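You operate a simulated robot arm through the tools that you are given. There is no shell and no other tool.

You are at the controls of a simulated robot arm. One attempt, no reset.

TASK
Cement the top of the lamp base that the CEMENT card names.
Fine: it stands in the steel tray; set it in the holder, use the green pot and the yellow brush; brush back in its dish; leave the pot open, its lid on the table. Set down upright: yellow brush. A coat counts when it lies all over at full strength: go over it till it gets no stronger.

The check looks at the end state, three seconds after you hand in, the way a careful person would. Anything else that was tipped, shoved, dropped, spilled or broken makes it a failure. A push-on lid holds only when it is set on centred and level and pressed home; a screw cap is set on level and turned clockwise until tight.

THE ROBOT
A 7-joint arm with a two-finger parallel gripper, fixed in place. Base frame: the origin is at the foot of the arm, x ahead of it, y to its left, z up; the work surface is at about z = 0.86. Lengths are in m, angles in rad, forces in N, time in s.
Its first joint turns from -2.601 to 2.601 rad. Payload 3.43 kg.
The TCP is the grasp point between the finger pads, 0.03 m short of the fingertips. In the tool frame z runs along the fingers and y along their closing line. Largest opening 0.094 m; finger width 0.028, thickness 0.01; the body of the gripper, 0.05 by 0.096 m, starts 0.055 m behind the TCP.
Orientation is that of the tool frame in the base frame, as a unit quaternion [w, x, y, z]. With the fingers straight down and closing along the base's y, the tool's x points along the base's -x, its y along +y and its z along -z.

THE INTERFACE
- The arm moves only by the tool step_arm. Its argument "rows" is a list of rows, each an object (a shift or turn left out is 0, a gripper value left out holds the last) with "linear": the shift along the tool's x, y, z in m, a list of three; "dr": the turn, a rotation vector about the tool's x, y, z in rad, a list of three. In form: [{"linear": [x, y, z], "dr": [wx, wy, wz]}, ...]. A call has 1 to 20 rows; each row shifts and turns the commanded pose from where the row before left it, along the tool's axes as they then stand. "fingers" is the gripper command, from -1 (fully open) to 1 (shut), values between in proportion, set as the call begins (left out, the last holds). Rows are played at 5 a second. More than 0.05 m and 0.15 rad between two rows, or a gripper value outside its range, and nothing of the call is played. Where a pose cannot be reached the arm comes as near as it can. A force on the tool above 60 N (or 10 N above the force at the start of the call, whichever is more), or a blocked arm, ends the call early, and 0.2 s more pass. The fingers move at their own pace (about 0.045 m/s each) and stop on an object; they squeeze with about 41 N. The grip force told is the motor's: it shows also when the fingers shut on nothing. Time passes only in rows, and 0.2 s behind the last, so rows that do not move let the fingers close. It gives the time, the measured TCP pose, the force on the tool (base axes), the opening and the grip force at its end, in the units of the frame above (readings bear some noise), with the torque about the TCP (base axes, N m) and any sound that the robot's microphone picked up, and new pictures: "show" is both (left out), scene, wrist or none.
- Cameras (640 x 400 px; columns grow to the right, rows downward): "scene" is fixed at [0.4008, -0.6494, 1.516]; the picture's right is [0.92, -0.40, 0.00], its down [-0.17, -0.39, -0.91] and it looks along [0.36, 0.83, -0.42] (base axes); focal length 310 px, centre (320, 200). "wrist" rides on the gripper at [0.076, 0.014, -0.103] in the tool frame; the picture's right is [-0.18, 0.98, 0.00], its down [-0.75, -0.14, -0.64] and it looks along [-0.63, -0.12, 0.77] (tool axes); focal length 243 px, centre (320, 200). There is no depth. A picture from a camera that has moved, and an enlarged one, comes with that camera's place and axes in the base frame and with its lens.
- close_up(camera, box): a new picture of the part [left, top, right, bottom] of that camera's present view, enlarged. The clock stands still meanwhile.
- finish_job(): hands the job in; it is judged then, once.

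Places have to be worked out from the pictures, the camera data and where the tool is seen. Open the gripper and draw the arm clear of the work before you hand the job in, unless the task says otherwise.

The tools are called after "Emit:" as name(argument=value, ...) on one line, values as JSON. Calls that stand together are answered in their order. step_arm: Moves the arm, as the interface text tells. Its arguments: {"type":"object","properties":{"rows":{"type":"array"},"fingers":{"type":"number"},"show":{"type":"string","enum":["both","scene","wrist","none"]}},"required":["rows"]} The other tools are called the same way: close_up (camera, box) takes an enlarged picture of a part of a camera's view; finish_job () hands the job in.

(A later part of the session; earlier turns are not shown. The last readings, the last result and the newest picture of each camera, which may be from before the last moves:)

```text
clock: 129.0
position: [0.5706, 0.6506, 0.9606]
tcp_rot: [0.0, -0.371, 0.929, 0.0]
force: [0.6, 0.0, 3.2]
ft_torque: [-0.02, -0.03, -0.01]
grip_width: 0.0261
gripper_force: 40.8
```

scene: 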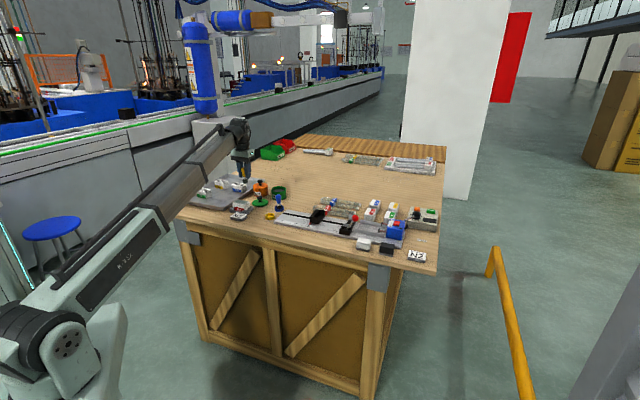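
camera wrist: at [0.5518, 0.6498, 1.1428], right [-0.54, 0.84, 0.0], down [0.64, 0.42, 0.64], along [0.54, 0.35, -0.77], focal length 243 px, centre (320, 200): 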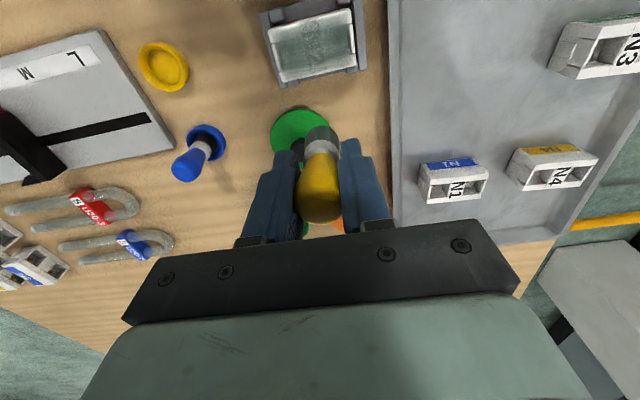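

Contact on the +x side starts at about 0.9602, slightly lower than at the centre. I'll press 0.5 mm more and make four passes over this rim lane.

Emit:
step_arm(rows=[{"linear": [0, 0.013, 0.0005]}, {"linear": [0, 0.013, 0]}, {"linear": [0, -0.013, 0]}, {"linear": [0, -0.013, 0]}, {"linear": [0, -0.013, 0]}, {"linear": [0, -0.013, 0]}, {"linear": [0, 0.013, 0]}, {"linear": [0, 0.013, 0]}, {"linear": [0, 0.013, 0]}, {"linear": [0, 0.013, 0]}, {"linear": [0, -0.013, 0]}, {"linear": [0, -0.013, 0]}, {"linear": [0, -0.013, 0]}, {"linear": [0, -0.013, 0]}, {"linear": [0, 0.013, 0]}, {"linear": [0, 0.013, 0]}, {}], fingers=1, show="none")

Emit:
step_arm(rows=[{"linear": [0, 0, -0.01]}, {"linear": [-0.02, 0, -0.025]}, {"linear": [-0.02, 0, -0.025]}, {"linear": [-0.02, 0, -0.02]}, {}, {}], fingers=1, show="wrist")

Emit:
close_up(camera="wrist", box=[262, 5, 366, 90])

Emit:
close_up(camera="scene", box=[230, 196, 256, 213])

```text
clock: 132.6
position: [0.5697, 0.6501, 0.9593]
tcp_rot: [0.0, -0.372, 0.928, -0.001]
force: [0.9, -1.5, 5.2]
ft_torque: [-0.12, -0.14, 0.0]
grip_width: 0.0255
gripper_force: 41.2
```

```text
clock: 134.0
position: [0.6154, 0.6923, 1.0391]
tcp_rot: [0.0, -0.371, 0.929, 0.001]
force: [0.0, 0.9, 0.1]
ft_torque: [-0.01, -0.03, 0.02]
grip_width: 0.026
gripper_force: 41.3
camera wrist: at [0.5515, 0.6506, 1.1432], right [-0.54, 0.84, 0.0], down [0.64, 0.42, 0.64], along [0.54, 0.35, -0.77], focal length 243 px, centre (320, 200)
```

wrist: 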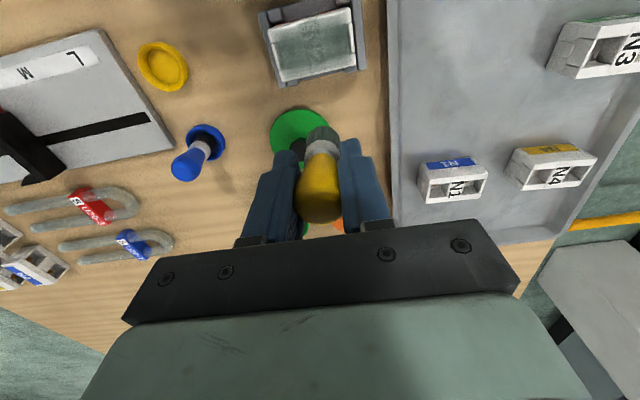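

```text
4.71 times, centred on (314, 48) of wrist
camera zoom: at [0.5515, 0.6506, 1.1432], right [-0.54, 0.84, 0.0], down [0.64, 0.42, 0.64], along [0.54, 0.35, -0.77], focal length 1142 px, centre (348, 918)
```

zoom: 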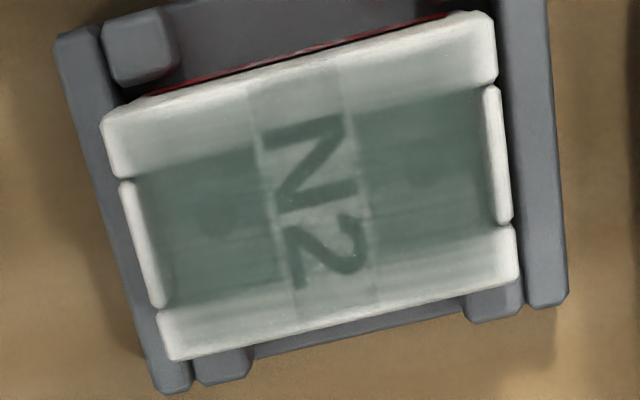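

```text
16.00 times, centred on (243, 204) of scene
camera zoom: at [0.4008, -0.6494, 1.516], right [0.92, -0.4, 0.0], down [-0.17, -0.39, -0.91], along [0.36, 0.83, -0.42], focal length 4960 px, centre (1552, 128)
```

zoom: 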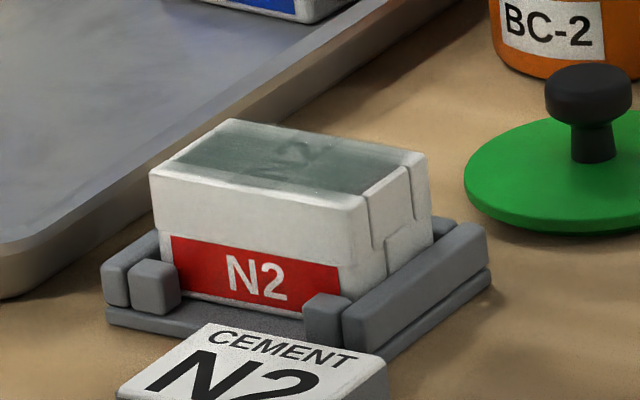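

The rim darkened only a little; the brush deposits most right after dipping, so it must run dry. I'll reload with a firmer dip for each lane, starting with a trip back to the pot.

Emit:
step_arm(rows=[{"linear": [0, -0.012, 0]}, {"linear": [0, -0.025, 0]}, {"linear": [0, -0.025, 0]}, {"linear": [-0.008, -0.0143, 0]}, {"linear": [-0.022, -0.006, 0]}, {"linear": [-0.034, 0, 0]}, {"linear": [-0.036, 0, 0]}, {"linear": [-0.03, 0, 0]}, {"linear": [-0.016, 0, 0]}, {"linear": [-0.006, 0, 0]}, {}, {"linear": [0, 0, 0.02]}, {"linear": [0, 0, 0.03]}, {"linear": [0, 0, 0.025]}, {"linear": [0, 0, 0.012]}, {"linear": [0, 0, 0.0045]}, {}], fingers=1, show="wrist")

Emit:
step_arm(rows=[{"linear": [0, 0, 0.001]}, {}], fingers=1, show="none")

Emit:
step_arm(rows=[{"linear": [0, 0, 0.001]}, {}], fingers=1, show="none")

```text
clock: 137.6
position: [0.7801, 0.7371, 0.9475]
tcp_rot: [0.0, -0.371, 0.929, 0.0]
force: [-0.4, -0.1, 0.3]
ft_torque: [-0.02, 0.04, -0.03]
grip_width: 0.0259
gripper_force: 41.4
camera wrist: at [0.7164, 0.6949, 1.0517], right [-0.54, 0.84, 0.0], down [0.64, 0.42, 0.64], along [0.54, 0.35, -0.77], focal length 243 px, centre (320, 200)
```

wrist: 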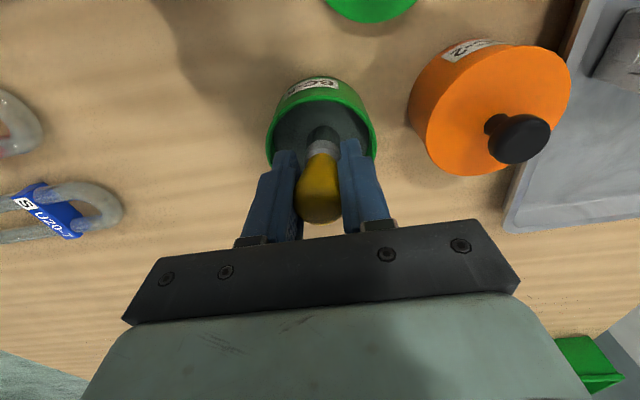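

```text
clock: 138.2
position: [0.7801, 0.7376, 0.9482]
tcp_rot: [-0.001, -0.371, 0.928, 0.0]
force: [0.0, -0.2, -0.2]
ft_torque: [-0.01, 0.02, -0.02]
grip_width: 0.0259
gripper_force: 41.2
```

```text
clock: 138.8
position: [0.7789, 0.7373, 0.9454]
tcp_rot: [0.0, -0.372, 0.928, 0.0]
force: [0.5, -0.4, -1.3]
ft_torque: [0.01, -0.02, -0.02]
grip_width: 0.0258
gripper_force: 40.5
```

No contact at cmd 0.946 yet. I'll keep lowering in 1 mm steps until the dip presses.

Emit:
step_arm(rows=[{"linear": [0, 0, 0.001]}, {}], fingers=1, show="none")

Emit:
step_arm(rows=[{"linear": [0, 0, 0.001]}, {}], fingers=1, show="none")

Emit:
step_arm(rows=[{"linear": [0, 0, 0.001]}, {}], fingers=1, show="wrist")

Emit:
close_up(camera="wrist", box=[240, 50, 400, 230])

```text
clock: 139.4
position: [0.7807, 0.7367, 0.9463]
tcp_rot: [0.001, -0.371, 0.929, 0.0]
force: [0.2, 2.2, 8.2]
ft_torque: [0.07, -0.1, -0.01]
grip_width: 0.026
gripper_force: 40.5
```

```text
clock: 140.0
position: [0.7796, 0.7371, 0.9465]
tcp_rot: [0.0, -0.37, 0.929, 0.0]
force: [0.2, 1.7, 22.3]
ft_torque: [-0.03, -0.15, -0.03]
grip_width: 0.0257
gripper_force: 41.2
```

```text
clock: 140.6
position: [0.78, 0.7376, 0.9461]
tcp_rot: [0.001, -0.372, 0.928, 0.0]
force: [-1.1, 4.7, 36.6]
ft_torque: [0.09, -0.14, 0.0]
grip_width: 0.026
gripper_force: 40.6
camera wrist: at [0.716, 0.6951, 1.0488], right [-0.54, 0.84, 0.0], down [0.64, 0.42, 0.64], along [0.54, 0.35, -0.77], focal length 243 px, centre (320, 200)
```

wrist: 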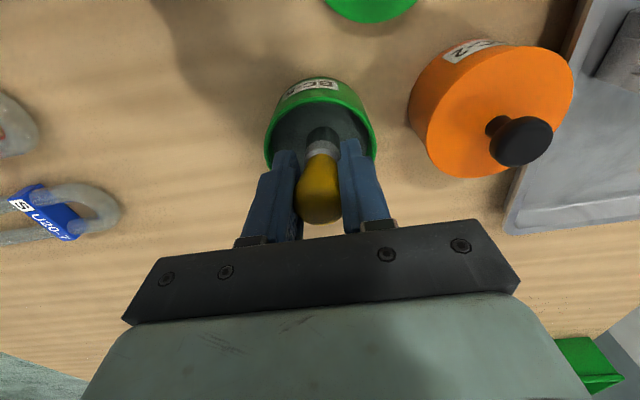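

```text
2.22 times, centred on (320, 140) of wrist
camera zoom: at [0.716, 0.6951, 1.0488], right [-0.54, 0.84, 0.0], down [0.64, 0.42, 0.64], along [0.54, 0.35, -0.77], focal length 539 px, centre (320, 333)
```

zoom: 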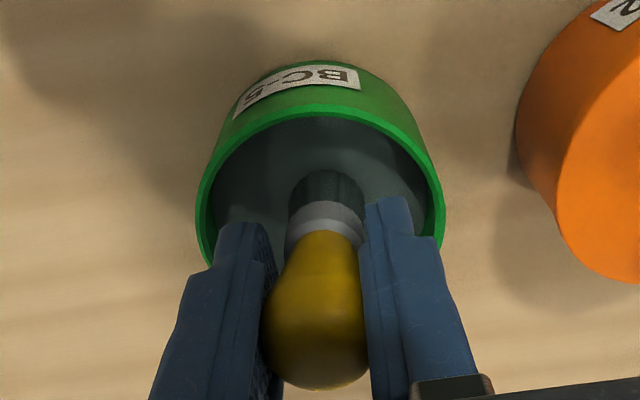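

Dipped with firm pressure, and the brush has crept about 3 mm up in the grip. I'll lift out and carry it to the +x rim lane of N2.

Emit:
step_arm(rows=[{"linear": [0, 0, -0.002]}, {}, {"linear": [0, 0, -0.006]}, {"linear": [0, 0, -0.012]}, {"linear": [0, 0, -0.022]}, {"linear": [0, 0, -0.025]}, {"linear": [0, 0, -0.02]}, {"linear": [0, 0, -0.01]}, {}], fingers=1, show="none")

Emit:
step_arm(rows=[{"linear": [0.01, 0, 0]}, {"linear": [0.02, 0, 0]}, {"linear": [0.03, 0, 0]}, {"linear": [0.035, 0, 0]}, {"linear": [0.035, 0, 0]}, {"linear": [0.03, 0.01, 0]}, {"linear": [0.025, 0.015, 0]}, {"linear": [0.02, 0.015, 0]}, {"linear": [0.007, 0.0163, 0]}, {}, {"linear": [0, 0, 0.02]}, {"linear": [0, 0, 0.025]}, {"linear": [0, 0, 0.02]}, {"linear": [0, 0, 0.013]}, {"linear": [0, 0, 0.002]}, {}], fingers=1, show="wrist")

```text
clock: 142.6
position: [0.781, 0.7374, 1.0392]
tcp_rot: [-0.001, -0.371, 0.929, -0.001]
force: [0.0, -0.3, -0.8]
ft_torque: [0.02, 0.04, 0.0]
grip_width: 0.0258
gripper_force: 40.9
```

```text
clock: 146.0
position: [0.5894, 0.6321, 0.9593]
tcp_rot: [-0.001, -0.371, 0.929, 0.0]
force: [-0.7, -0.5, -0.3]
ft_torque: [0.02, -0.01, -0.02]
grip_width: 0.0259
gripper_force: 41.0
camera wrist: at [0.5251, 0.5902, 1.0632], right [-0.54, 0.84, 0.0], down [0.64, 0.42, 0.64], along [0.54, 0.35, -0.77], focal length 243 px, centre (320, 200)
```

wrist: 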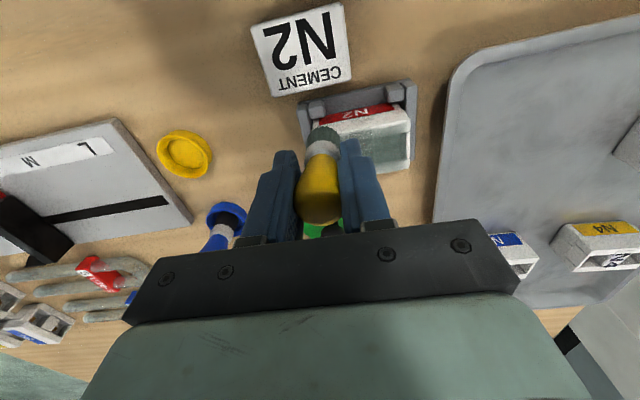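

I'm over the start of the +x rim lane with no contact yet, so I'll feel downward.

Emit:
step_arm(rows=[{"linear": [0, 0.006, 0.001]}, {}], fingers=1, show="none")

Emit:
step_arm(rows=[{"linear": [0, 0, 0.001]}, {}], fingers=1, show="none")

Emit:
step_arm(rows=[{"linear": [0, 0, 0.0007]}, {}], fingers=1, show="none")

```text
clock: 146.6
position: [0.5844, 0.6367, 0.9582]
tcp_rot: [0.0, -0.371, 0.929, 0.0]
force: [2.7, -1.8, 6.3]
ft_torque: [-0.09, -0.12, 0.0]
grip_width: 0.0258
gripper_force: 40.8
```

```text
clock: 147.2
position: [0.5838, 0.6376, 0.9588]
tcp_rot: [0.001, -0.372, 0.928, 0.0]
force: [2.0, 0.4, 21.2]
ft_torque: [-0.08, -0.26, 0.02]
grip_width: 0.0258
gripper_force: 41.7
```

```text
clock: 147.8
position: [0.5832, 0.6372, 0.958]
tcp_rot: [0.0, -0.371, 0.929, 0.001]
force: [0.2, 5.0, 32.1]
ft_torque: [0.09, -0.23, 0.03]
grip_width: 0.026
gripper_force: 40.7
```

That's 32 N, more than I want. I'll ease up 1.5 mm to about 8 N and sweep this rim lane back and forth.

Emit:
step_arm(rows=[{"linear": [0, 0, -0.0014]}, {"linear": [0, 0.0115, 0]}, {"linear": [0, 0.0115, 0]}, {"linear": [0, 0.0115, 0]}, {"linear": [0, 0.0115, 0]}, {"linear": [0, -0.013, 0]}, {"linear": [0, -0.013, 0]}, {"linear": [0, -0.013, 0]}, {"linear": [0, -0.013, 0]}, {"linear": [0.004, 0.013, 0]}, {"linear": [0, 0.013, 0]}, {"linear": [0, 0.013, 0]}, {"linear": [0, 0.013, 0]}, {"linear": [0, -0.013, 0]}, {"linear": [0, -0.013, 0]}, {}], fingers=1, show="none")

Emit:
step_arm(rows=[{"linear": [0, 0, -0.01]}, {"linear": [-0.02, 0, -0.025]}, {"linear": [-0.02, 0, -0.025]}, {"linear": [-0.023, 0, -0.02]}, {}, {}], fingers=1, show="wrist")

Emit:
close_up(camera="wrist", box=[262, 5, 366, 90])

Emit:
close_up(camera="scene", box=[230, 196, 256, 213])

```text
clock: 151.2
position: [0.5663, 0.6475, 0.9589]
tcp_rot: [0.0, -0.372, 0.928, 0.0]
force: [-1.1, -0.2, 0.0]
ft_torque: [-0.01, 0.0, 0.05]
grip_width: 0.026
gripper_force: 40.8
```

```text
clock: 152.6
position: [0.6133, 0.6908, 1.0384]
tcp_rot: [0.0, -0.372, 0.928, 0.0]
force: [-0.1, -0.1, -0.5]
ft_torque: [-0.01, -0.01, 0.0]
grip_width: 0.026
gripper_force: 41.3
camera wrist: at [0.5493, 0.6497, 1.1418], right [-0.54, 0.84, 0.0], down [0.64, 0.42, 0.64], along [0.54, 0.35, -0.77], focal length 243 px, centre (320, 200)
```

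wrist: 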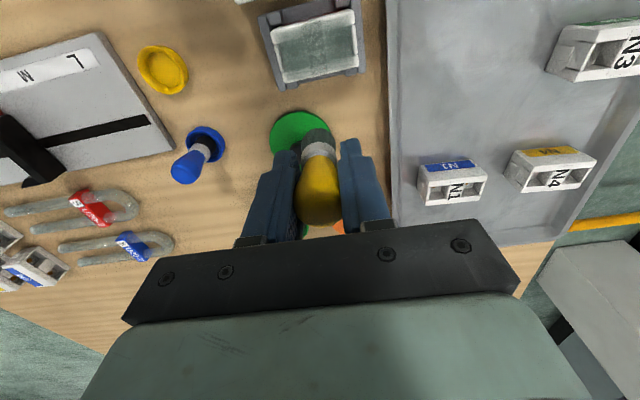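

```text
4.71 times, centred on (314, 48) of wrist
camera zoom: at [0.5493, 0.6497, 1.1418], right [-0.54, 0.84, 0.0], down [0.64, 0.42, 0.64], along [0.54, 0.35, -0.77], focal length 1142 px, centre (348, 918)
```

zoom: 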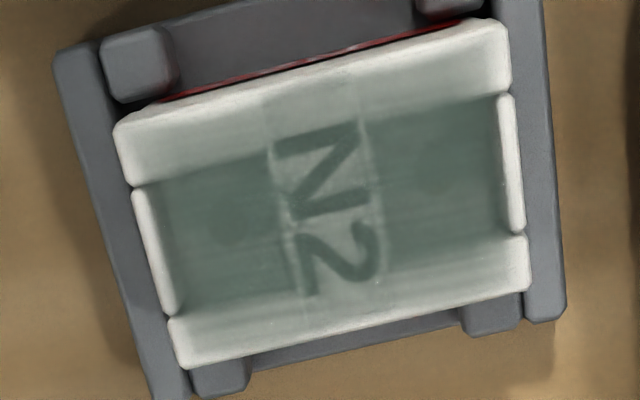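

```text
16.00 times, centred on (243, 204) of scene
camera zoom: at [0.4008, -0.6494, 1.516], right [0.92, -0.4, 0.0], down [-0.17, -0.39, -0.91], along [0.36, 0.83, -0.42], focal length 4960 px, centre (1552, 128)
```

zoom: 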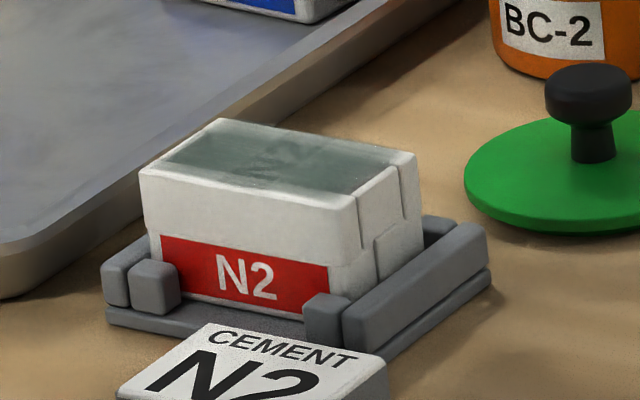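

N2 has slid a few millimetres toward +y inside the holder, and the brush has been losing contact after pressing. I'll check the brush's seating in the grip.

Emit:
close_up(camera="wrist", box=[250, 90, 390, 240])

Emit:
close_up(camera="scene", box=[215, 150, 271, 215])

```text
2.67 times, centred on (320, 165) of wrist
camera zoom: at [0.5493, 0.6497, 1.1418], right [-0.54, 0.84, 0.0], down [0.64, 0.42, 0.64], along [0.54, 0.35, -0.77], focal length 647 px, centre (320, 293)
```

zoom: 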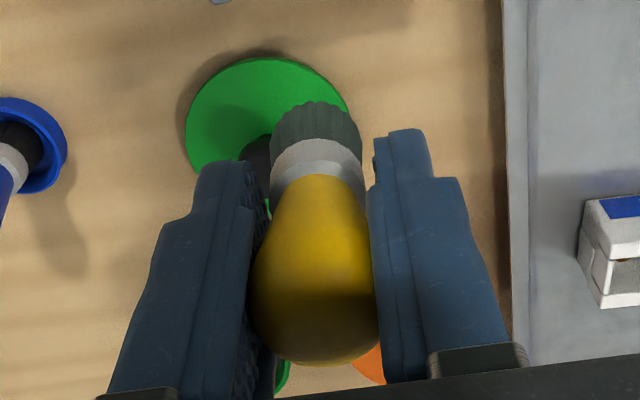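

```text
6.15 times, centred on (243, 182) of scene
camera zoom: at [0.4008, -0.6494, 1.516], right [0.92, -0.4, 0.0], down [-0.17, -0.39, -0.91], along [0.36, 0.83, -0.42], focal length 1908 px, centre (794, 308)
```

zoom: 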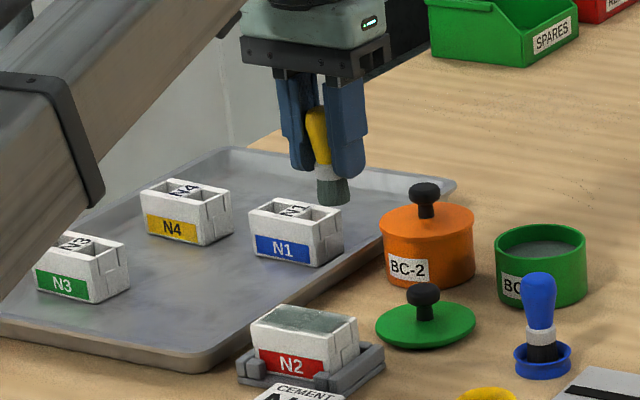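

The brush is upright in the grip but has crept up about 5 mm, so I'll keep contact light from here. Next I'll test contact on the -x rim lane in fine steps.

Emit:
step_arm(rows=[{"linear": [0.009, 0.002, 0.02]}, {"linear": [0.01, 0.002, 0.03]}, {"linear": [0.0094, 0.002, 0.02]}, {"linear": [0, 0, 0.008]}, {}, {}], fingers=1, show="none")

Emit:
step_arm(rows=[{"linear": [0, 0, 0.0008]}, {}], fingers=1, show="none")

```text
clock: 154.0
position: [0.5897, 0.6748, 0.9615]
tcp_rot: [0.0, -0.372, 0.928, 0.0]
force: [-1.0, 0.8, -0.7]
ft_torque: [0.0, -0.07, 0.0]
grip_width: 0.0259
gripper_force: 41.2
```

```text
clock: 154.6
position: [0.5878, 0.6767, 0.9621]
tcp_rot: [0.0, -0.371, 0.929, 0.0]
force: [0.8, 0.2, -0.8]
ft_torque: [0.01, -0.01, -0.01]
grip_width: 0.0263
gripper_force: 40.9
```

Emit:
step_arm(rows=[{"linear": [0, 0, 0.0008]}, {}], fingers=1, show="none")

```text
clock: 155.2
position: [0.5889, 0.6766, 0.9594]
tcp_rot: [0.0, -0.371, 0.929, 0.0]
force: [-0.7, 0.0, 0.2]
ft_torque: [0.01, 0.0, -0.02]
grip_width: 0.0259
gripper_force: 40.9
```

Still free at cmd 0.9591. Stepping down once more.

Emit:
step_arm(rows=[{"linear": [0, 0, 0.0008]}, {}], fingers=1, show="none")

```text
clock: 155.8
position: [0.5879, 0.6769, 0.9588]
tcp_rot: [-0.001, -0.372, 0.928, 0.0]
force: [0.4, -0.5, 1.3]
ft_torque: [0.0, -0.02, 0.0]
grip_width: 0.0261
gripper_force: 40.6
```

Contact is about to start (1.3 N). I'll go down 0.5 mm more to set light pressure.

Emit:
step_arm(rows=[{"linear": [0, 0, 0.0005]}, {}], fingers=1, show="none")

```text
clock: 156.4
position: [0.5882, 0.6778, 0.9591]
tcp_rot: [0.0, -0.371, 0.928, 0.001]
force: [0.6, 0.7, 3.2]
ft_torque: [0.09, 0.03, 0.0]
grip_width: 0.0262
gripper_force: 40.8
```

Emit:
step_arm(rows=[{"linear": [0, 0.013, 0.0003]}, {"linear": [0, 0.013, 0]}, {"linear": [0, -0.013, 0]}, {"linear": [0, -0.013, 0]}, {"linear": [0, -0.013, 0]}, {"linear": [0, -0.013, 0]}, {"linear": [0, 0.013, 0]}, {"linear": [0, 0.013, 0]}, {"linear": [0, 0.013, 0]}, {"linear": [0, 0.013, 0]}, {"linear": [0, -0.013, 0]}, {"linear": [0, -0.013, 0]}, {"linear": [0, -0.013, 0]}, {"linear": [0, -0.013, 0]}, {"linear": [0, 0.013, 0]}, {"linear": [0, 0.013, 0]}, {}], fingers=1, show="wrist")

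Emit:
close_up(camera="wrist", box=[250, 60, 390, 180])

```text
clock: 160.0
position: [0.5875, 0.6761, 0.957]
tcp_rot: [-0.001, -0.372, 0.928, 0.001]
force: [3.1, -2.4, 12.7]
ft_torque: [-0.15, -0.03, 0.04]
grip_width: 0.0259
gripper_force: 40.9
camera wrist: at [0.5238, 0.6337, 1.0611], right [-0.54, 0.84, 0.0], down [0.64, 0.42, 0.64], along [0.54, 0.35, -0.77], focal length 243 px, centre (320, 200)
```

wrist: 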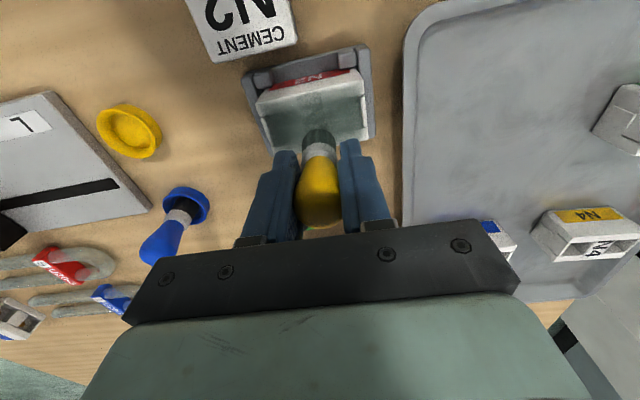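

```text
3.33 times, centred on (320, 120) of wrist
camera zoom: at [0.5238, 0.6337, 1.0611], right [-0.54, 0.84, 0.0], down [0.64, 0.42, 0.64], along [0.54, 0.35, -0.77], focal length 809 px, centre (320, 467)
```

zoom: 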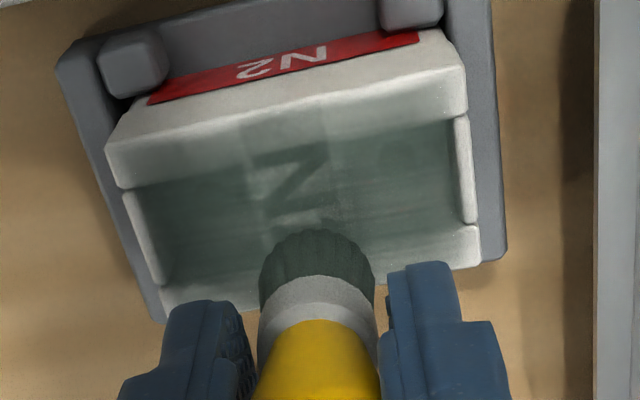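

Contact held (about 13 N) and the film is clearly stronger now. I'll shift 8 mm toward the centre at the same height and repeat.

Emit:
step_arm(rows=[{"linear": [0.008, 0, -0.0015]}, {"linear": [0, 0, 0.0015]}, {}], fingers=1, show="none")

```text
clock: 160.8
position: [0.5827, 0.6697, 0.9571]
tcp_rot: [0.0, -0.372, 0.928, 0.0]
force: [-2.6, 0.8, 6.3]
ft_torque: [0.1, 0.18, 0.01]
grip_width: 0.0261
gripper_force: 41.6
```

Good, about 6 N here. Sweeping this lane.

Emit:
step_arm(rows=[{"linear": [0, 0.013, 0.0002]}, {"linear": [0, 0.013, 0]}, {"linear": [0, -0.013, 0]}, {"linear": [0, -0.013, 0]}, {"linear": [0, -0.013, 0]}, {"linear": [0, -0.013, 0]}, {"linear": [0, 0.013, 0]}, {"linear": [0, 0.013, 0]}, {"linear": [0, 0.013, 0]}, {"linear": [0, 0.013, 0]}, {"linear": [0, -0.013, 0]}, {"linear": [0, -0.013, 0]}, {"linear": [0.008, 0, -0.0015]}, {"linear": [0, 0, 0.0015]}, {}], fingers=1, show="wrist")

Emit:
close_up(camera="wrist", box=[250, 60, 390, 180])

```text
clock: 164.0
position: [0.5772, 0.6659, 0.9582]
tcp_rot: [0.001, -0.371, 0.929, 0.0]
force: [0.1, -0.2, -0.8]
ft_torque: [0.01, 0.01, 0.02]
grip_width: 0.0259
gripper_force: 40.5
camera wrist: at [0.5133, 0.6233, 1.0613], right [-0.54, 0.84, 0.0], down [0.64, 0.42, 0.64], along [0.54, 0.35, -0.77], focal length 243 px, centre (320, 200)
```

wrist: 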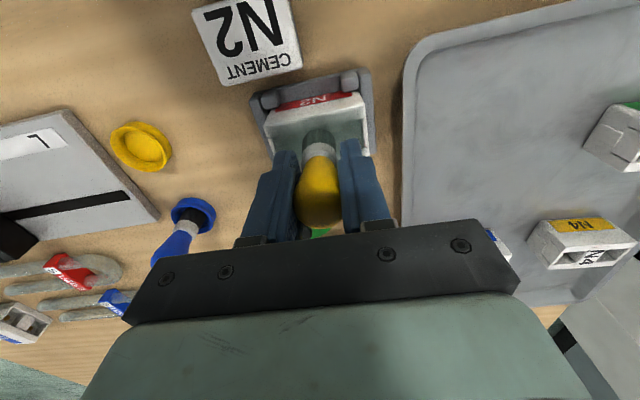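

```text
3.33 times, centred on (320, 120) of wrist
camera zoom: at [0.5133, 0.6233, 1.0613], right [-0.54, 0.84, 0.0], down [0.64, 0.42, 0.64], along [0.54, 0.35, -0.77], focal length 809 px, centre (320, 467)
```

zoom: 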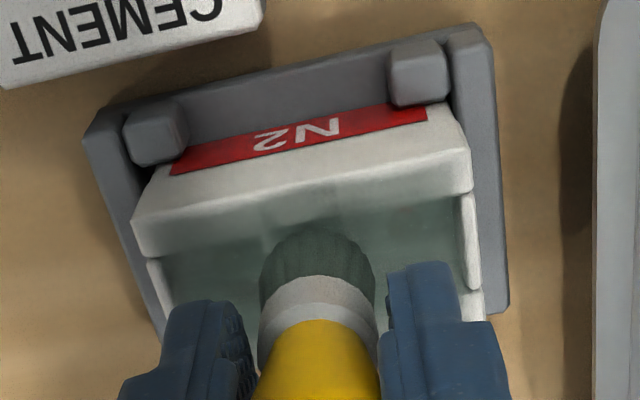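

At the centre lane contact is lost, since the top is slightly lower toward +x. I'll feel down again in small steps.

Emit:
step_arm(rows=[{"linear": [0, 0, 0.0006]}, {}], fingers=1, show="none")

```text
clock: 164.6
position: [0.5758, 0.665, 0.9568]
tcp_rot: [0.0, -0.371, 0.929, 0.0]
force: [0.0, -0.5, 6.1]
ft_torque: [0.02, 0.02, -0.02]
grip_width: 0.0262
gripper_force: 40.7
```

About 6 N. Sweeping the centre lane, then moving to the +0.009 lane, 0.5 mm lower.

Emit:
step_arm(rows=[{"linear": [0, 0.013, 0.0002]}, {"linear": [0, 0.013, 0]}, {"linear": [0, -0.013, 0]}, {"linear": [0, -0.013, 0]}, {"linear": [0, -0.013, 0]}, {"linear": [0, -0.013, 0]}, {"linear": [0, 0.013, 0]}, {"linear": [0, 0.013, 0]}, {"linear": [0, 0.013, 0]}, {"linear": [0, 0.013, 0]}, {"linear": [0, -0.013, 0]}, {"linear": [0, -0.013, 0]}, {"linear": [0.008, 0, -0.0015]}, {"linear": [0, 0, 0.0019]}, {}], fingers=1, show="none")

```text
clock: 167.8
position: [0.5714, 0.6591, 0.9574]
tcp_rot: [0.0, -0.371, 0.929, 0.0]
force: [0.6, -3.2, 10.3]
ft_torque: [-0.09, 0.01, 0.02]
grip_width: 0.0258
gripper_force: 40.5
```

About 10 N here. I'll sweep this lane and then the outer +0.017 lane at the same height.

Emit:
step_arm(rows=[{"linear": [0, 0.013, 0]}, {"linear": [0, 0.013, 0]}, {"linear": [0, -0.013, 0]}, {"linear": [0, -0.013, 0]}, {"linear": [0, -0.013, 0]}, {"linear": [0, -0.013, 0]}, {"linear": [0, 0.013, 0]}, {"linear": [0, 0.013, 0]}, {"linear": [0, 0.013, 0]}, {"linear": [0, 0.013, 0]}, {"linear": [0, -0.013, 0]}, {"linear": [0, -0.013, 0]}, {"linear": [0.007, 0, -0.0015]}, {"linear": [0, 0, 0.0015]}, {}], fingers=1, show="wrist")

Emit:
close_up(camera="wrist", box=[250, 60, 390, 180])

```text
clock: 171.0
position: [0.566, 0.6542, 0.9557]
tcp_rot: [0.001, -0.371, 0.928, 0.001]
force: [0.3, 0.3, -0.4]
ft_torque: [-0.02, 0.01, -0.01]
grip_width: 0.0259
gripper_force: 41.0
camera wrist: at [0.5027, 0.6124, 1.0597], right [-0.54, 0.84, 0.0], down [0.64, 0.42, 0.64], along [0.54, 0.35, -0.77], focal length 243 px, centre (320, 200)
```

wrist: 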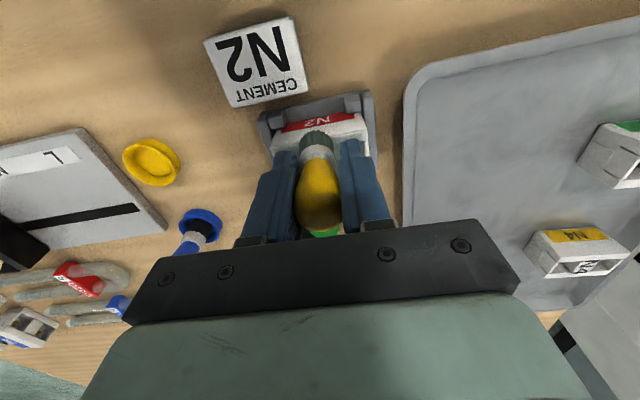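

```text
3.33 times, centred on (320, 120) of wrist
camera zoom: at [0.5027, 0.6124, 1.0597], right [-0.54, 0.84, 0.0], down [0.64, 0.42, 0.64], along [0.54, 0.35, -0.77], focal length 809 px, centre (320, 467)
```

zoom: 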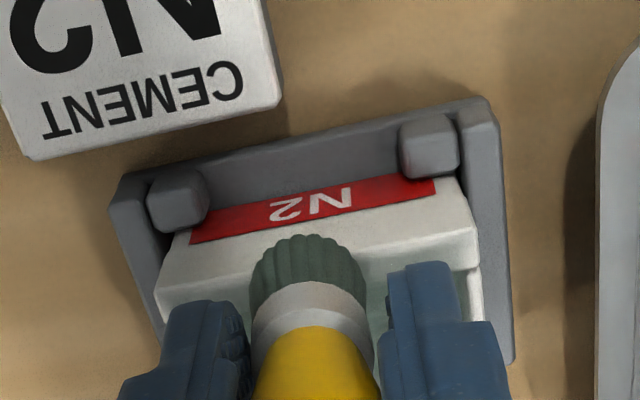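

The bristles have gone pale, so the load is used up. I'll reload at the pot, lowering carefully to a light dip.

Emit:
step_arm(rows=[{"linear": [0, 0, -0.01]}, {"linear": [0, 0, -0.03]}, {"linear": [0, -0.01, -0.03]}, {"linear": [-0.01, -0.028, -0.0139]}, {"linear": [-0.024, -0.03, 0]}, {"linear": [-0.034, -0.0203, 0]}, {"linear": [-0.038, 0, 0]}, {"linear": [-0.038, 0, 0]}, {"linear": [-0.036, 0, 0]}, {"linear": [-0.022, 0, 0]}, {"linear": [-0.0104, 0, 0]}, {}, {"linear": [0, 0, 0.02]}, {"linear": [0, 0, 0.03]}, {"linear": [0, 0, 0.025]}, {"linear": [0, 0, 0.014]}, {"linear": [0, 0, 0.006]}, {}], fingers=1, show="wrist")

```text
clock: 174.8
position: [0.7815, 0.7377, 0.9447]
tcp_rot: [0.0, -0.372, 0.928, 0.0]
force: [1.1, -0.8, 0.3]
ft_torque: [-0.02, 0.01, -0.02]
grip_width: 0.0259
gripper_force: 40.4
camera wrist: at [0.7173, 0.6957, 1.0478], right [-0.54, 0.84, 0.0], down [0.64, 0.42, 0.64], along [0.54, 0.35, -0.77], focal length 243 px, centre (320, 200)
```

wrist: 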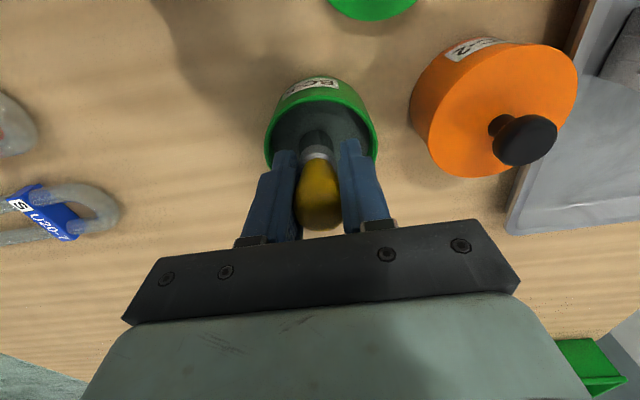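

Emit:
step_arm(rows=[{"linear": [0, 0, 0.001]}, {}], fingers=1, show="none")

```text
clock: 175.4
position: [0.78, 0.7378, 0.9435]
tcp_rot: [0.0, -0.372, 0.928, -0.001]
force: [-1.2, -0.5, 0.3]
ft_torque: [-0.01, -0.03, -0.02]
grip_width: 0.026
gripper_force: 41.5
```

No contact yet at cmd 0.944. One more step down.

Emit:
step_arm(rows=[{"linear": [0, 0, 0.001]}, {}], fingers=1, show="none")

```text
clock: 176.0
position: [0.7807, 0.737, 0.9416]
tcp_rot: [0.0, -0.371, 0.929, 0.0]
force: [-0.7, 0.2, -1.3]
ft_torque: [0.0, 0.05, -0.01]
grip_width: 0.0258
gripper_force: 40.7
```

Emit:
step_arm(rows=[{"linear": [0, 0, 0.001]}, {}], fingers=1, show="none")

```text
clock: 176.6
position: [0.7818, 0.737, 0.9413]
tcp_rot: [-0.001, -0.371, 0.929, 0.0]
force: [0.8, -0.6, 3.6]
ft_torque: [-0.02, -0.05, 0.01]
grip_width: 0.0259
gripper_force: 41.1
```

Light dip contact (3.6 N). I'll press 0.5 mm more, dwell a second, then lift out and carry it to the -x rim lane.

Emit:
step_arm(rows=[{"linear": [0, 0, 0.0005]}, {}, {}, {}, {"linear": [0, 0, -0.006]}, {"linear": [0, 0, -0.014]}, {"linear": [0, 0, -0.025]}, {"linear": [0, 0, -0.03]}, {"linear": [0, 0, -0.0235]}, {}], fingers=1, show="wrist")

Emit:
close_up(camera="wrist", box=[250, 60, 390, 240])

```text
clock: 178.8
position: [0.7813, 0.7369, 1.0399]
tcp_rot: [-0.001, -0.372, 0.928, 0.0]
force: [0.0, -0.3, -0.6]
ft_torque: [0.01, 0.02, 0.0]
grip_width: 0.0259
gripper_force: 41.0
camera wrist: at [0.7174, 0.6948, 1.144], right [-0.54, 0.84, 0.0], down [0.64, 0.42, 0.64], along [0.54, 0.35, -0.77], focal length 243 px, centre (320, 200)
```

wrist: 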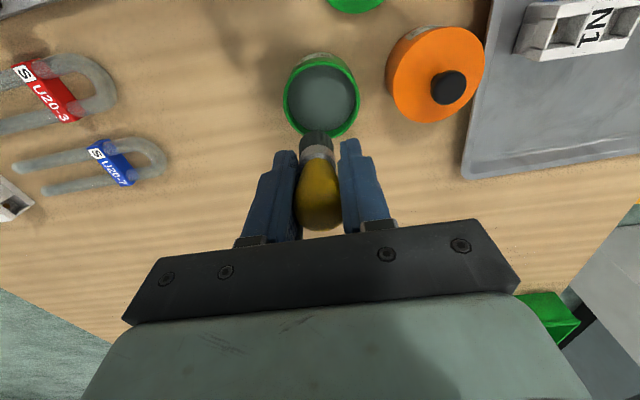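

```text
2.22 times, centred on (320, 150) of wrist
camera zoom: at [0.7174, 0.6948, 1.144], right [-0.54, 0.84, 0.0], down [0.64, 0.42, 0.64], along [0.54, 0.35, -0.77], focal length 539 px, centre (320, 311)
```

zoom: 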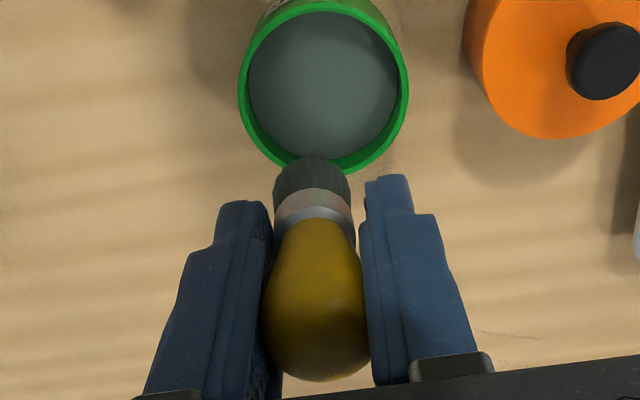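

The bristles are dark (loaded). The brush has crept up about 7 mm in total, so I'll keep contact around 5 N. I'm going to the -x rim lane now.

Emit:
step_arm(rows=[{"linear": [0.01, 0, 0]}, {"linear": [0.02, 0, 0]}, {"linear": [0.03, 0, 0]}, {"linear": [0.035, 0, 0]}, {"linear": [0.035, 0, 0]}, {"linear": [0.028, 0.01, 0]}, {"linear": [0.017, 0.022, 0]}, {"linear": [0.0064, 0.025, 0]}, {"linear": [0, 0.02, 0]}, {"linear": [0, 0.0125, 0]}, {}, {"linear": [0, 0, 0.02]}, {"linear": [0, 0, 0.028]}, {"linear": [0, 0, 0.022]}, {"linear": [0, 0, 0.011]}, {"linear": [0, 0, 0.002]}, {}], fingers=1, show="wrist")

Emit:
close_up(camera="wrist", box=[250, 40, 390, 180])

```text
clock: 182.4
position: [0.5884, 0.676, 0.9571]
tcp_rot: [0.0, -0.372, 0.928, 0.0]
force: [0.3, 0.3, -0.8]
ft_torque: [-0.03, -0.01, -0.03]
grip_width: 0.0259
gripper_force: 41.3
camera wrist: at [0.5235, 0.6347, 1.0609], right [-0.54, 0.84, 0.0], down [0.64, 0.42, 0.64], along [0.54, 0.35, -0.77], focal length 243 px, centre (320, 200)
```

wrist: 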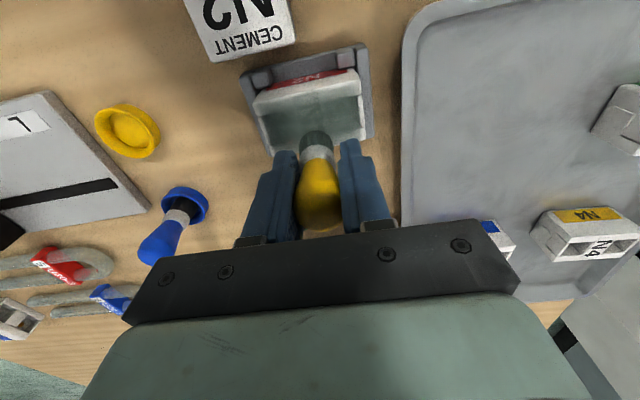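

```text
2.86 times, centred on (320, 110) of wrist
camera zoom: at [0.5235, 0.6347, 1.0609], right [-0.54, 0.84, 0.0], down [0.64, 0.42, 0.64], along [0.54, 0.35, -0.77], focal length 693 px, centre (320, 457)
```

zoom: 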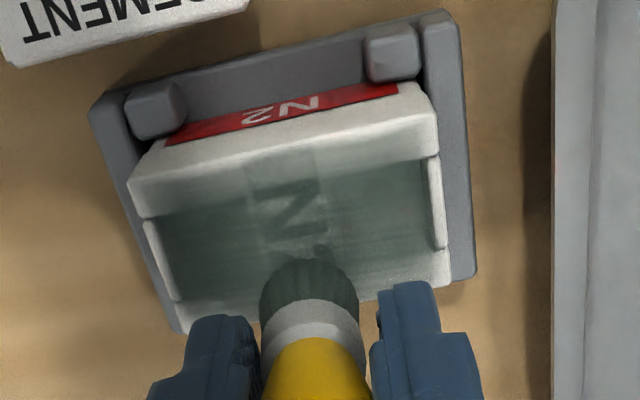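

The film is now much stronger over the label. I'll feel for light contact in this lane.

Emit:
step_arm(rows=[{"linear": [0, 0, 0.0008]}, {}], fingers=1, show="none")

```text
clock: 183.0
position: [0.5868, 0.6771, 0.9562]
tcp_rot: [0.0, -0.372, 0.928, 0.0]
force: [0.9, 0.6, -1.4]
ft_torque: [0.0, 0.01, 0.03]
grip_width: 0.0261
gripper_force: 40.6
```

Emit:
step_arm(rows=[{"linear": [0, 0, 0.0008]}, {}], fingers=1, show="none")

```text
clock: 183.6
position: [0.588, 0.6773, 0.9571]
tcp_rot: [0.0, -0.371, 0.929, 0.0]
force: [0.2, 0.6, -0.2]
ft_torque: [-0.01, 0.0, 0.01]
grip_width: 0.026
gripper_force: 40.9
```

Still free at cmd 0.9554; stepping down another 0.7 mm.

Emit:
step_arm(rows=[{"linear": [0, 0, 0.0007]}, {}], fingers=1, show="none")

```text
clock: 184.2
position: [0.5883, 0.6764, 0.9552]
tcp_rot: [-0.001, -0.372, 0.928, -0.001]
force: [0.4, 2.2, 5.0]
ft_torque: [0.1, 0.03, -0.01]
grip_width: 0.0261
gripper_force: 41.1
```

5 N of contact. Sweeping the -x rim lane, with the second half stepped 3 mm further out.

Emit:
step_arm(rows=[{"linear": [0, 0.013, 0]}, {"linear": [0, 0.014, 0]}, {"linear": [0, -0.0135, 0]}, {"linear": [0, -0.0135, 0]}, {"linear": [0, -0.0135, 0]}, {"linear": [0, -0.0135, 0]}, {"linear": [0, 0.0135, 0]}, {"linear": [0, 0.0135, 0]}, {"linear": [0, 0.0135, 0]}, {"linear": [0, 0.0135, 0]}, {"linear": [-0.003, -0.0135, 0]}, {"linear": [0, -0.0135, 0]}, {"linear": [0, -0.0135, 0]}, {"linear": [0, -0.0135, 0]}, {"linear": [0, 0.0135, 0]}, {"linear": [0, 0.0135, 0]}, {}], fingers=1, show="none")

```text
clock: 187.8
position: [0.5897, 0.6794, 0.9563]
tcp_rot: [0.0, -0.371, 0.929, 0.0]
force: [1.3, -0.9, 3.1]
ft_torque: [-0.02, -0.02, 0.03]
grip_width: 0.0259
gripper_force: 40.9
```

Contact held. While still loaded I'll hop to the +x rim lane and feel for contact there.

Emit:
step_arm(rows=[{"linear": [0, 0, -0.003]}, {"linear": [0.017, 0, 0]}, {"linear": [0.017, 0, 0]}, {"linear": [0, 0, 0.0033]}, {}], fingers=1, show="none")

```text
clock: 189.0
position: [0.564, 0.6569, 0.9542]
tcp_rot: [0.0, -0.371, 0.929, -0.001]
force: [-1.3, -1.0, 4.2]
ft_torque: [-0.01, 0.09, 0.0]
grip_width: 0.0259
gripper_force: 40.9
```

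4 N here already. Sweeping the +x rim lane, also stepping 3 mm further out halfway.

Emit:
step_arm(rows=[{"linear": [0, 0.013, 0.0002]}, {"linear": [0, 0.014, 0]}, {"linear": [0, -0.0135, 0]}, {"linear": [0, -0.0135, 0]}, {"linear": [0, -0.0135, 0]}, {"linear": [0, -0.0135, 0]}, {"linear": [0, 0.0135, 0]}, {"linear": [0, 0.0135, 0]}, {"linear": [0, 0.0135, 0]}, {"linear": [0, 0.0135, 0]}, {"linear": [0.003, -0.0135, 0]}, {"linear": [0, -0.0135, 0]}, {"linear": [0, -0.0135, 0]}, {"linear": [0, -0.0135, 0]}, {"linear": [0, 0.0135, 0]}, {"linear": [0, 0.0135, 0]}, {}], fingers=1, show="none")

Emit:
step_arm(rows=[{"linear": [0, 0, -0.01]}, {"linear": [-0.02, 0, -0.025]}, {"linear": [-0.022, 0, -0.025]}, {"linear": [-0.022, 0, -0.025]}, {}, {}], fingers=1, show="wrist")

Emit:
close_up(camera="wrist", box=[262, 5, 366, 90])

Emit:
close_up(camera="scene", box=[230, 196, 256, 213])

Emit:
close_up(camera="wrist", box=[250, 90, 390, 240])

```text
clock: 192.6
position: [0.5628, 0.6535, 0.9538]
tcp_rot: [0.0, -0.372, 0.928, -0.001]
force: [0.8, -1.2, 1.2]
ft_torque: [0.0, -0.06, 0.01]
grip_width: 0.0259
gripper_force: 40.7
```

```text
clock: 194.0
position: [0.6093, 0.6964, 1.0412]
tcp_rot: [0.0, -0.371, 0.928, 0.0]
force: [0.1, -0.3, -0.1]
ft_torque: [0.0, -0.01, 0.01]
grip_width: 0.0259
gripper_force: 41.3
camera wrist: at [0.5453, 0.6536, 1.1448], right [-0.54, 0.84, 0.0], down [0.64, 0.42, 0.64], along [0.54, 0.35, -0.77], focal length 243 px, centre (320, 200)
```

wrist: 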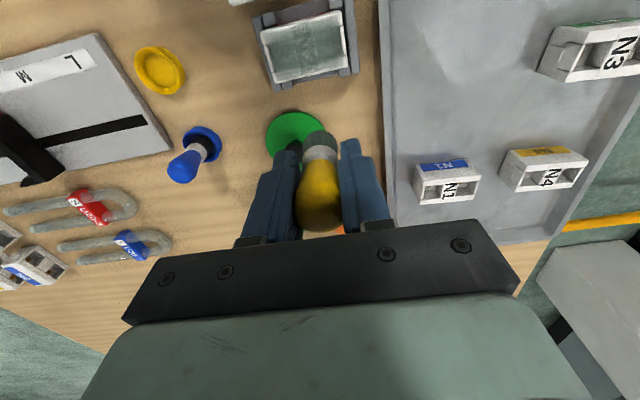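

```text
4.71 times, centred on (314, 48) of wrist
camera zoom: at [0.5453, 0.6536, 1.1448], right [-0.54, 0.84, 0.0], down [0.64, 0.42, 0.64], along [0.54, 0.35, -0.77], focal length 1142 px, centre (348, 918)
```

zoom: 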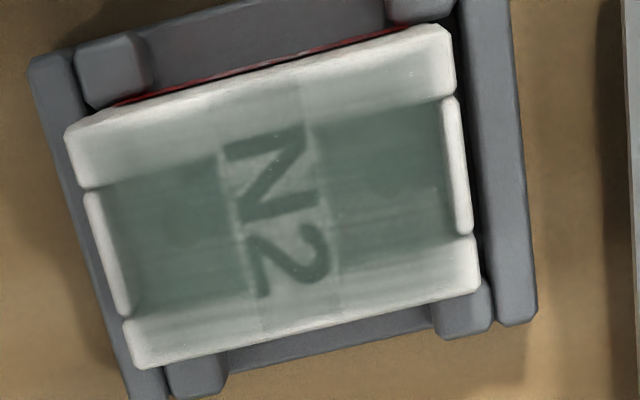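

```text
16.00 times, centred on (243, 204) of scene
camera zoom: at [0.4008, -0.6494, 1.516], right [0.92, -0.4, 0.0], down [-0.17, -0.39, -0.91], along [0.36, 0.83, -0.42], focal length 4960 px, centre (1552, 128)
```

zoom: 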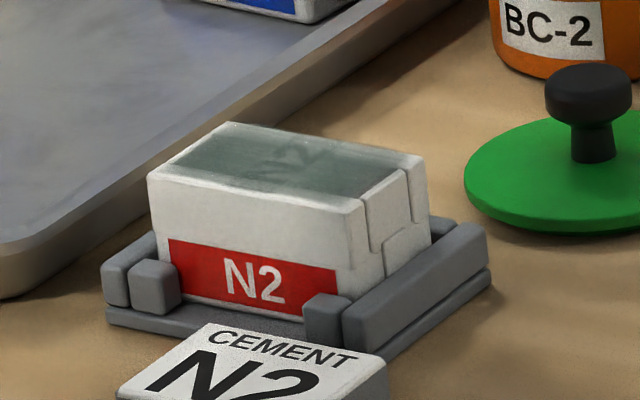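

```text
2.67 times, centred on (320, 165) of wrist
camera zoom: at [0.5453, 0.6536, 1.1448], right [-0.54, 0.84, 0.0], down [0.64, 0.42, 0.64], along [0.54, 0.35, -0.77], focal length 647 px, centre (320, 293)
```

zoom: 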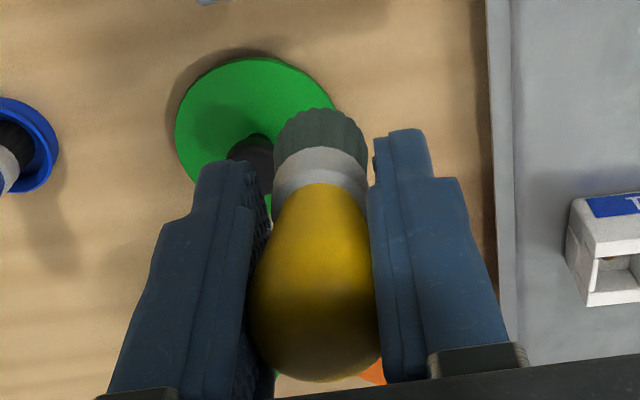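

The coat is more even, but the outermost edges still look lighter. I'll reload and run lanes right along the edges.

Emit:
step_arm(rows=[{"linear": [0, -0.012, 0]}, {"linear": [0, -0.026, 0]}, {"linear": [0, -0.028, 0]}, {"linear": [-0.008, -0.0165, 0]}, {"linear": [-0.022, -0.007, 0]}, {"linear": [-0.034, 0, 0]}, {"linear": [-0.036, 0, 0]}, {"linear": [-0.03, 0, 0]}, {"linear": [-0.015, 0, 0]}, {"linear": [-0.005, 0, 0]}, {}, {"linear": [0, 0, 0.02]}, {"linear": [0, 0, 0.03]}, {"linear": [0, 0, 0.025]}, {"linear": [0, 0, 0.015]}, {"linear": [0, 0, 0.0062]}, {}], fingers=1, show="none")

```text
clock: 197.6
position: [0.7793, 0.7359, 0.9418]
tcp_rot: [0.001, -0.371, 0.928, 0.0]
force: [-0.1, 0.7, -0.9]
ft_torque: [0.04, -0.03, 0.0]
grip_width: 0.0261
gripper_force: 40.9
```

Emit:
step_arm(rows=[{"linear": [0, 0, 0.001]}, {}], fingers=1, show="none")

```text
clock: 198.2
position: [0.7802, 0.7364, 0.9409]
tcp_rot: [0.0, -0.372, 0.928, 0.0]
force: [0.1, 0.4, -1.2]
ft_torque: [-0.01, 0.03, 0.03]
grip_width: 0.0257
gripper_force: 41.6
```

No contact at cmd 0.942; one more millimetre down.

Emit:
step_arm(rows=[{"linear": [0, 0, 0.001]}, {}], fingers=1, show="none")

```text
clock: 198.8
position: [0.78, 0.7371, 0.9404]
tcp_rot: [0.0, -0.372, 0.928, 0.001]
force: [-0.1, -0.1, 1.0]
ft_torque: [-0.05, -0.02, -0.01]
grip_width: 0.0262
gripper_force: 40.5
```

Contact is starting. I'll press 0.7 mm more, dwell, then lift and go to N2's -x edge.

Emit:
step_arm(rows=[{"linear": [0, 0, 0.0007]}, {}, {}, {}, {"linear": [0, 0, -0.006]}, {"linear": [0, 0, -0.014]}, {"linear": [0, 0, -0.025]}, {"linear": [0, 0, -0.03]}, {"linear": [0, 0, -0.0247]}, {}], fingers=1, show="wrist")

Emit:
close_up(camera="wrist", box=[250, 60, 390, 240])

```text
clock: 201.0
position: [0.781, 0.7374, 1.0411]
tcp_rot: [0.0, -0.372, 0.928, 0.0]
force: [-0.1, -0.1, -0.5]
ft_torque: [0.02, -0.04, -0.02]
grip_width: 0.0259
gripper_force: 41.3
camera wrist: at [0.717, 0.6945, 1.1439], right [-0.54, 0.84, 0.0], down [0.64, 0.42, 0.64], along [0.54, 0.35, -0.77], focal length 243 px, centre (320, 200)
```

wrist: 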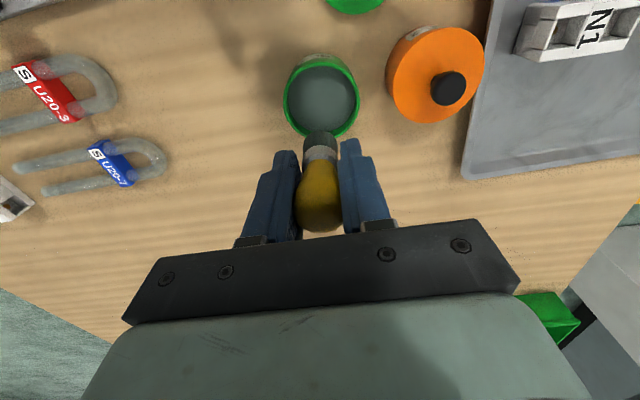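

```text
2.22 times, centred on (320, 150) of wrist
camera zoom: at [0.717, 0.6945, 1.1439], right [-0.54, 0.84, 0.0], down [0.64, 0.42, 0.64], along [0.54, 0.35, -0.77], focal length 539 px, centre (320, 311)
```

zoom: 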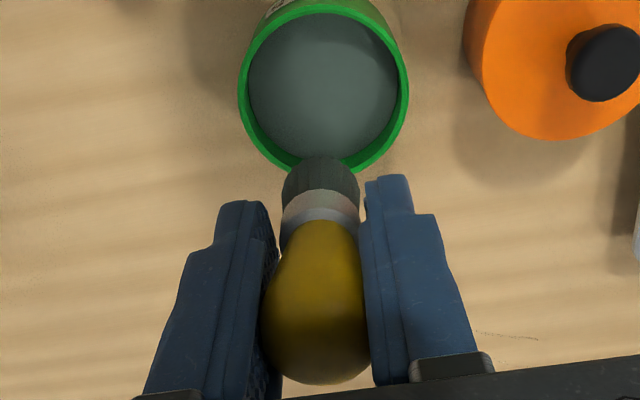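

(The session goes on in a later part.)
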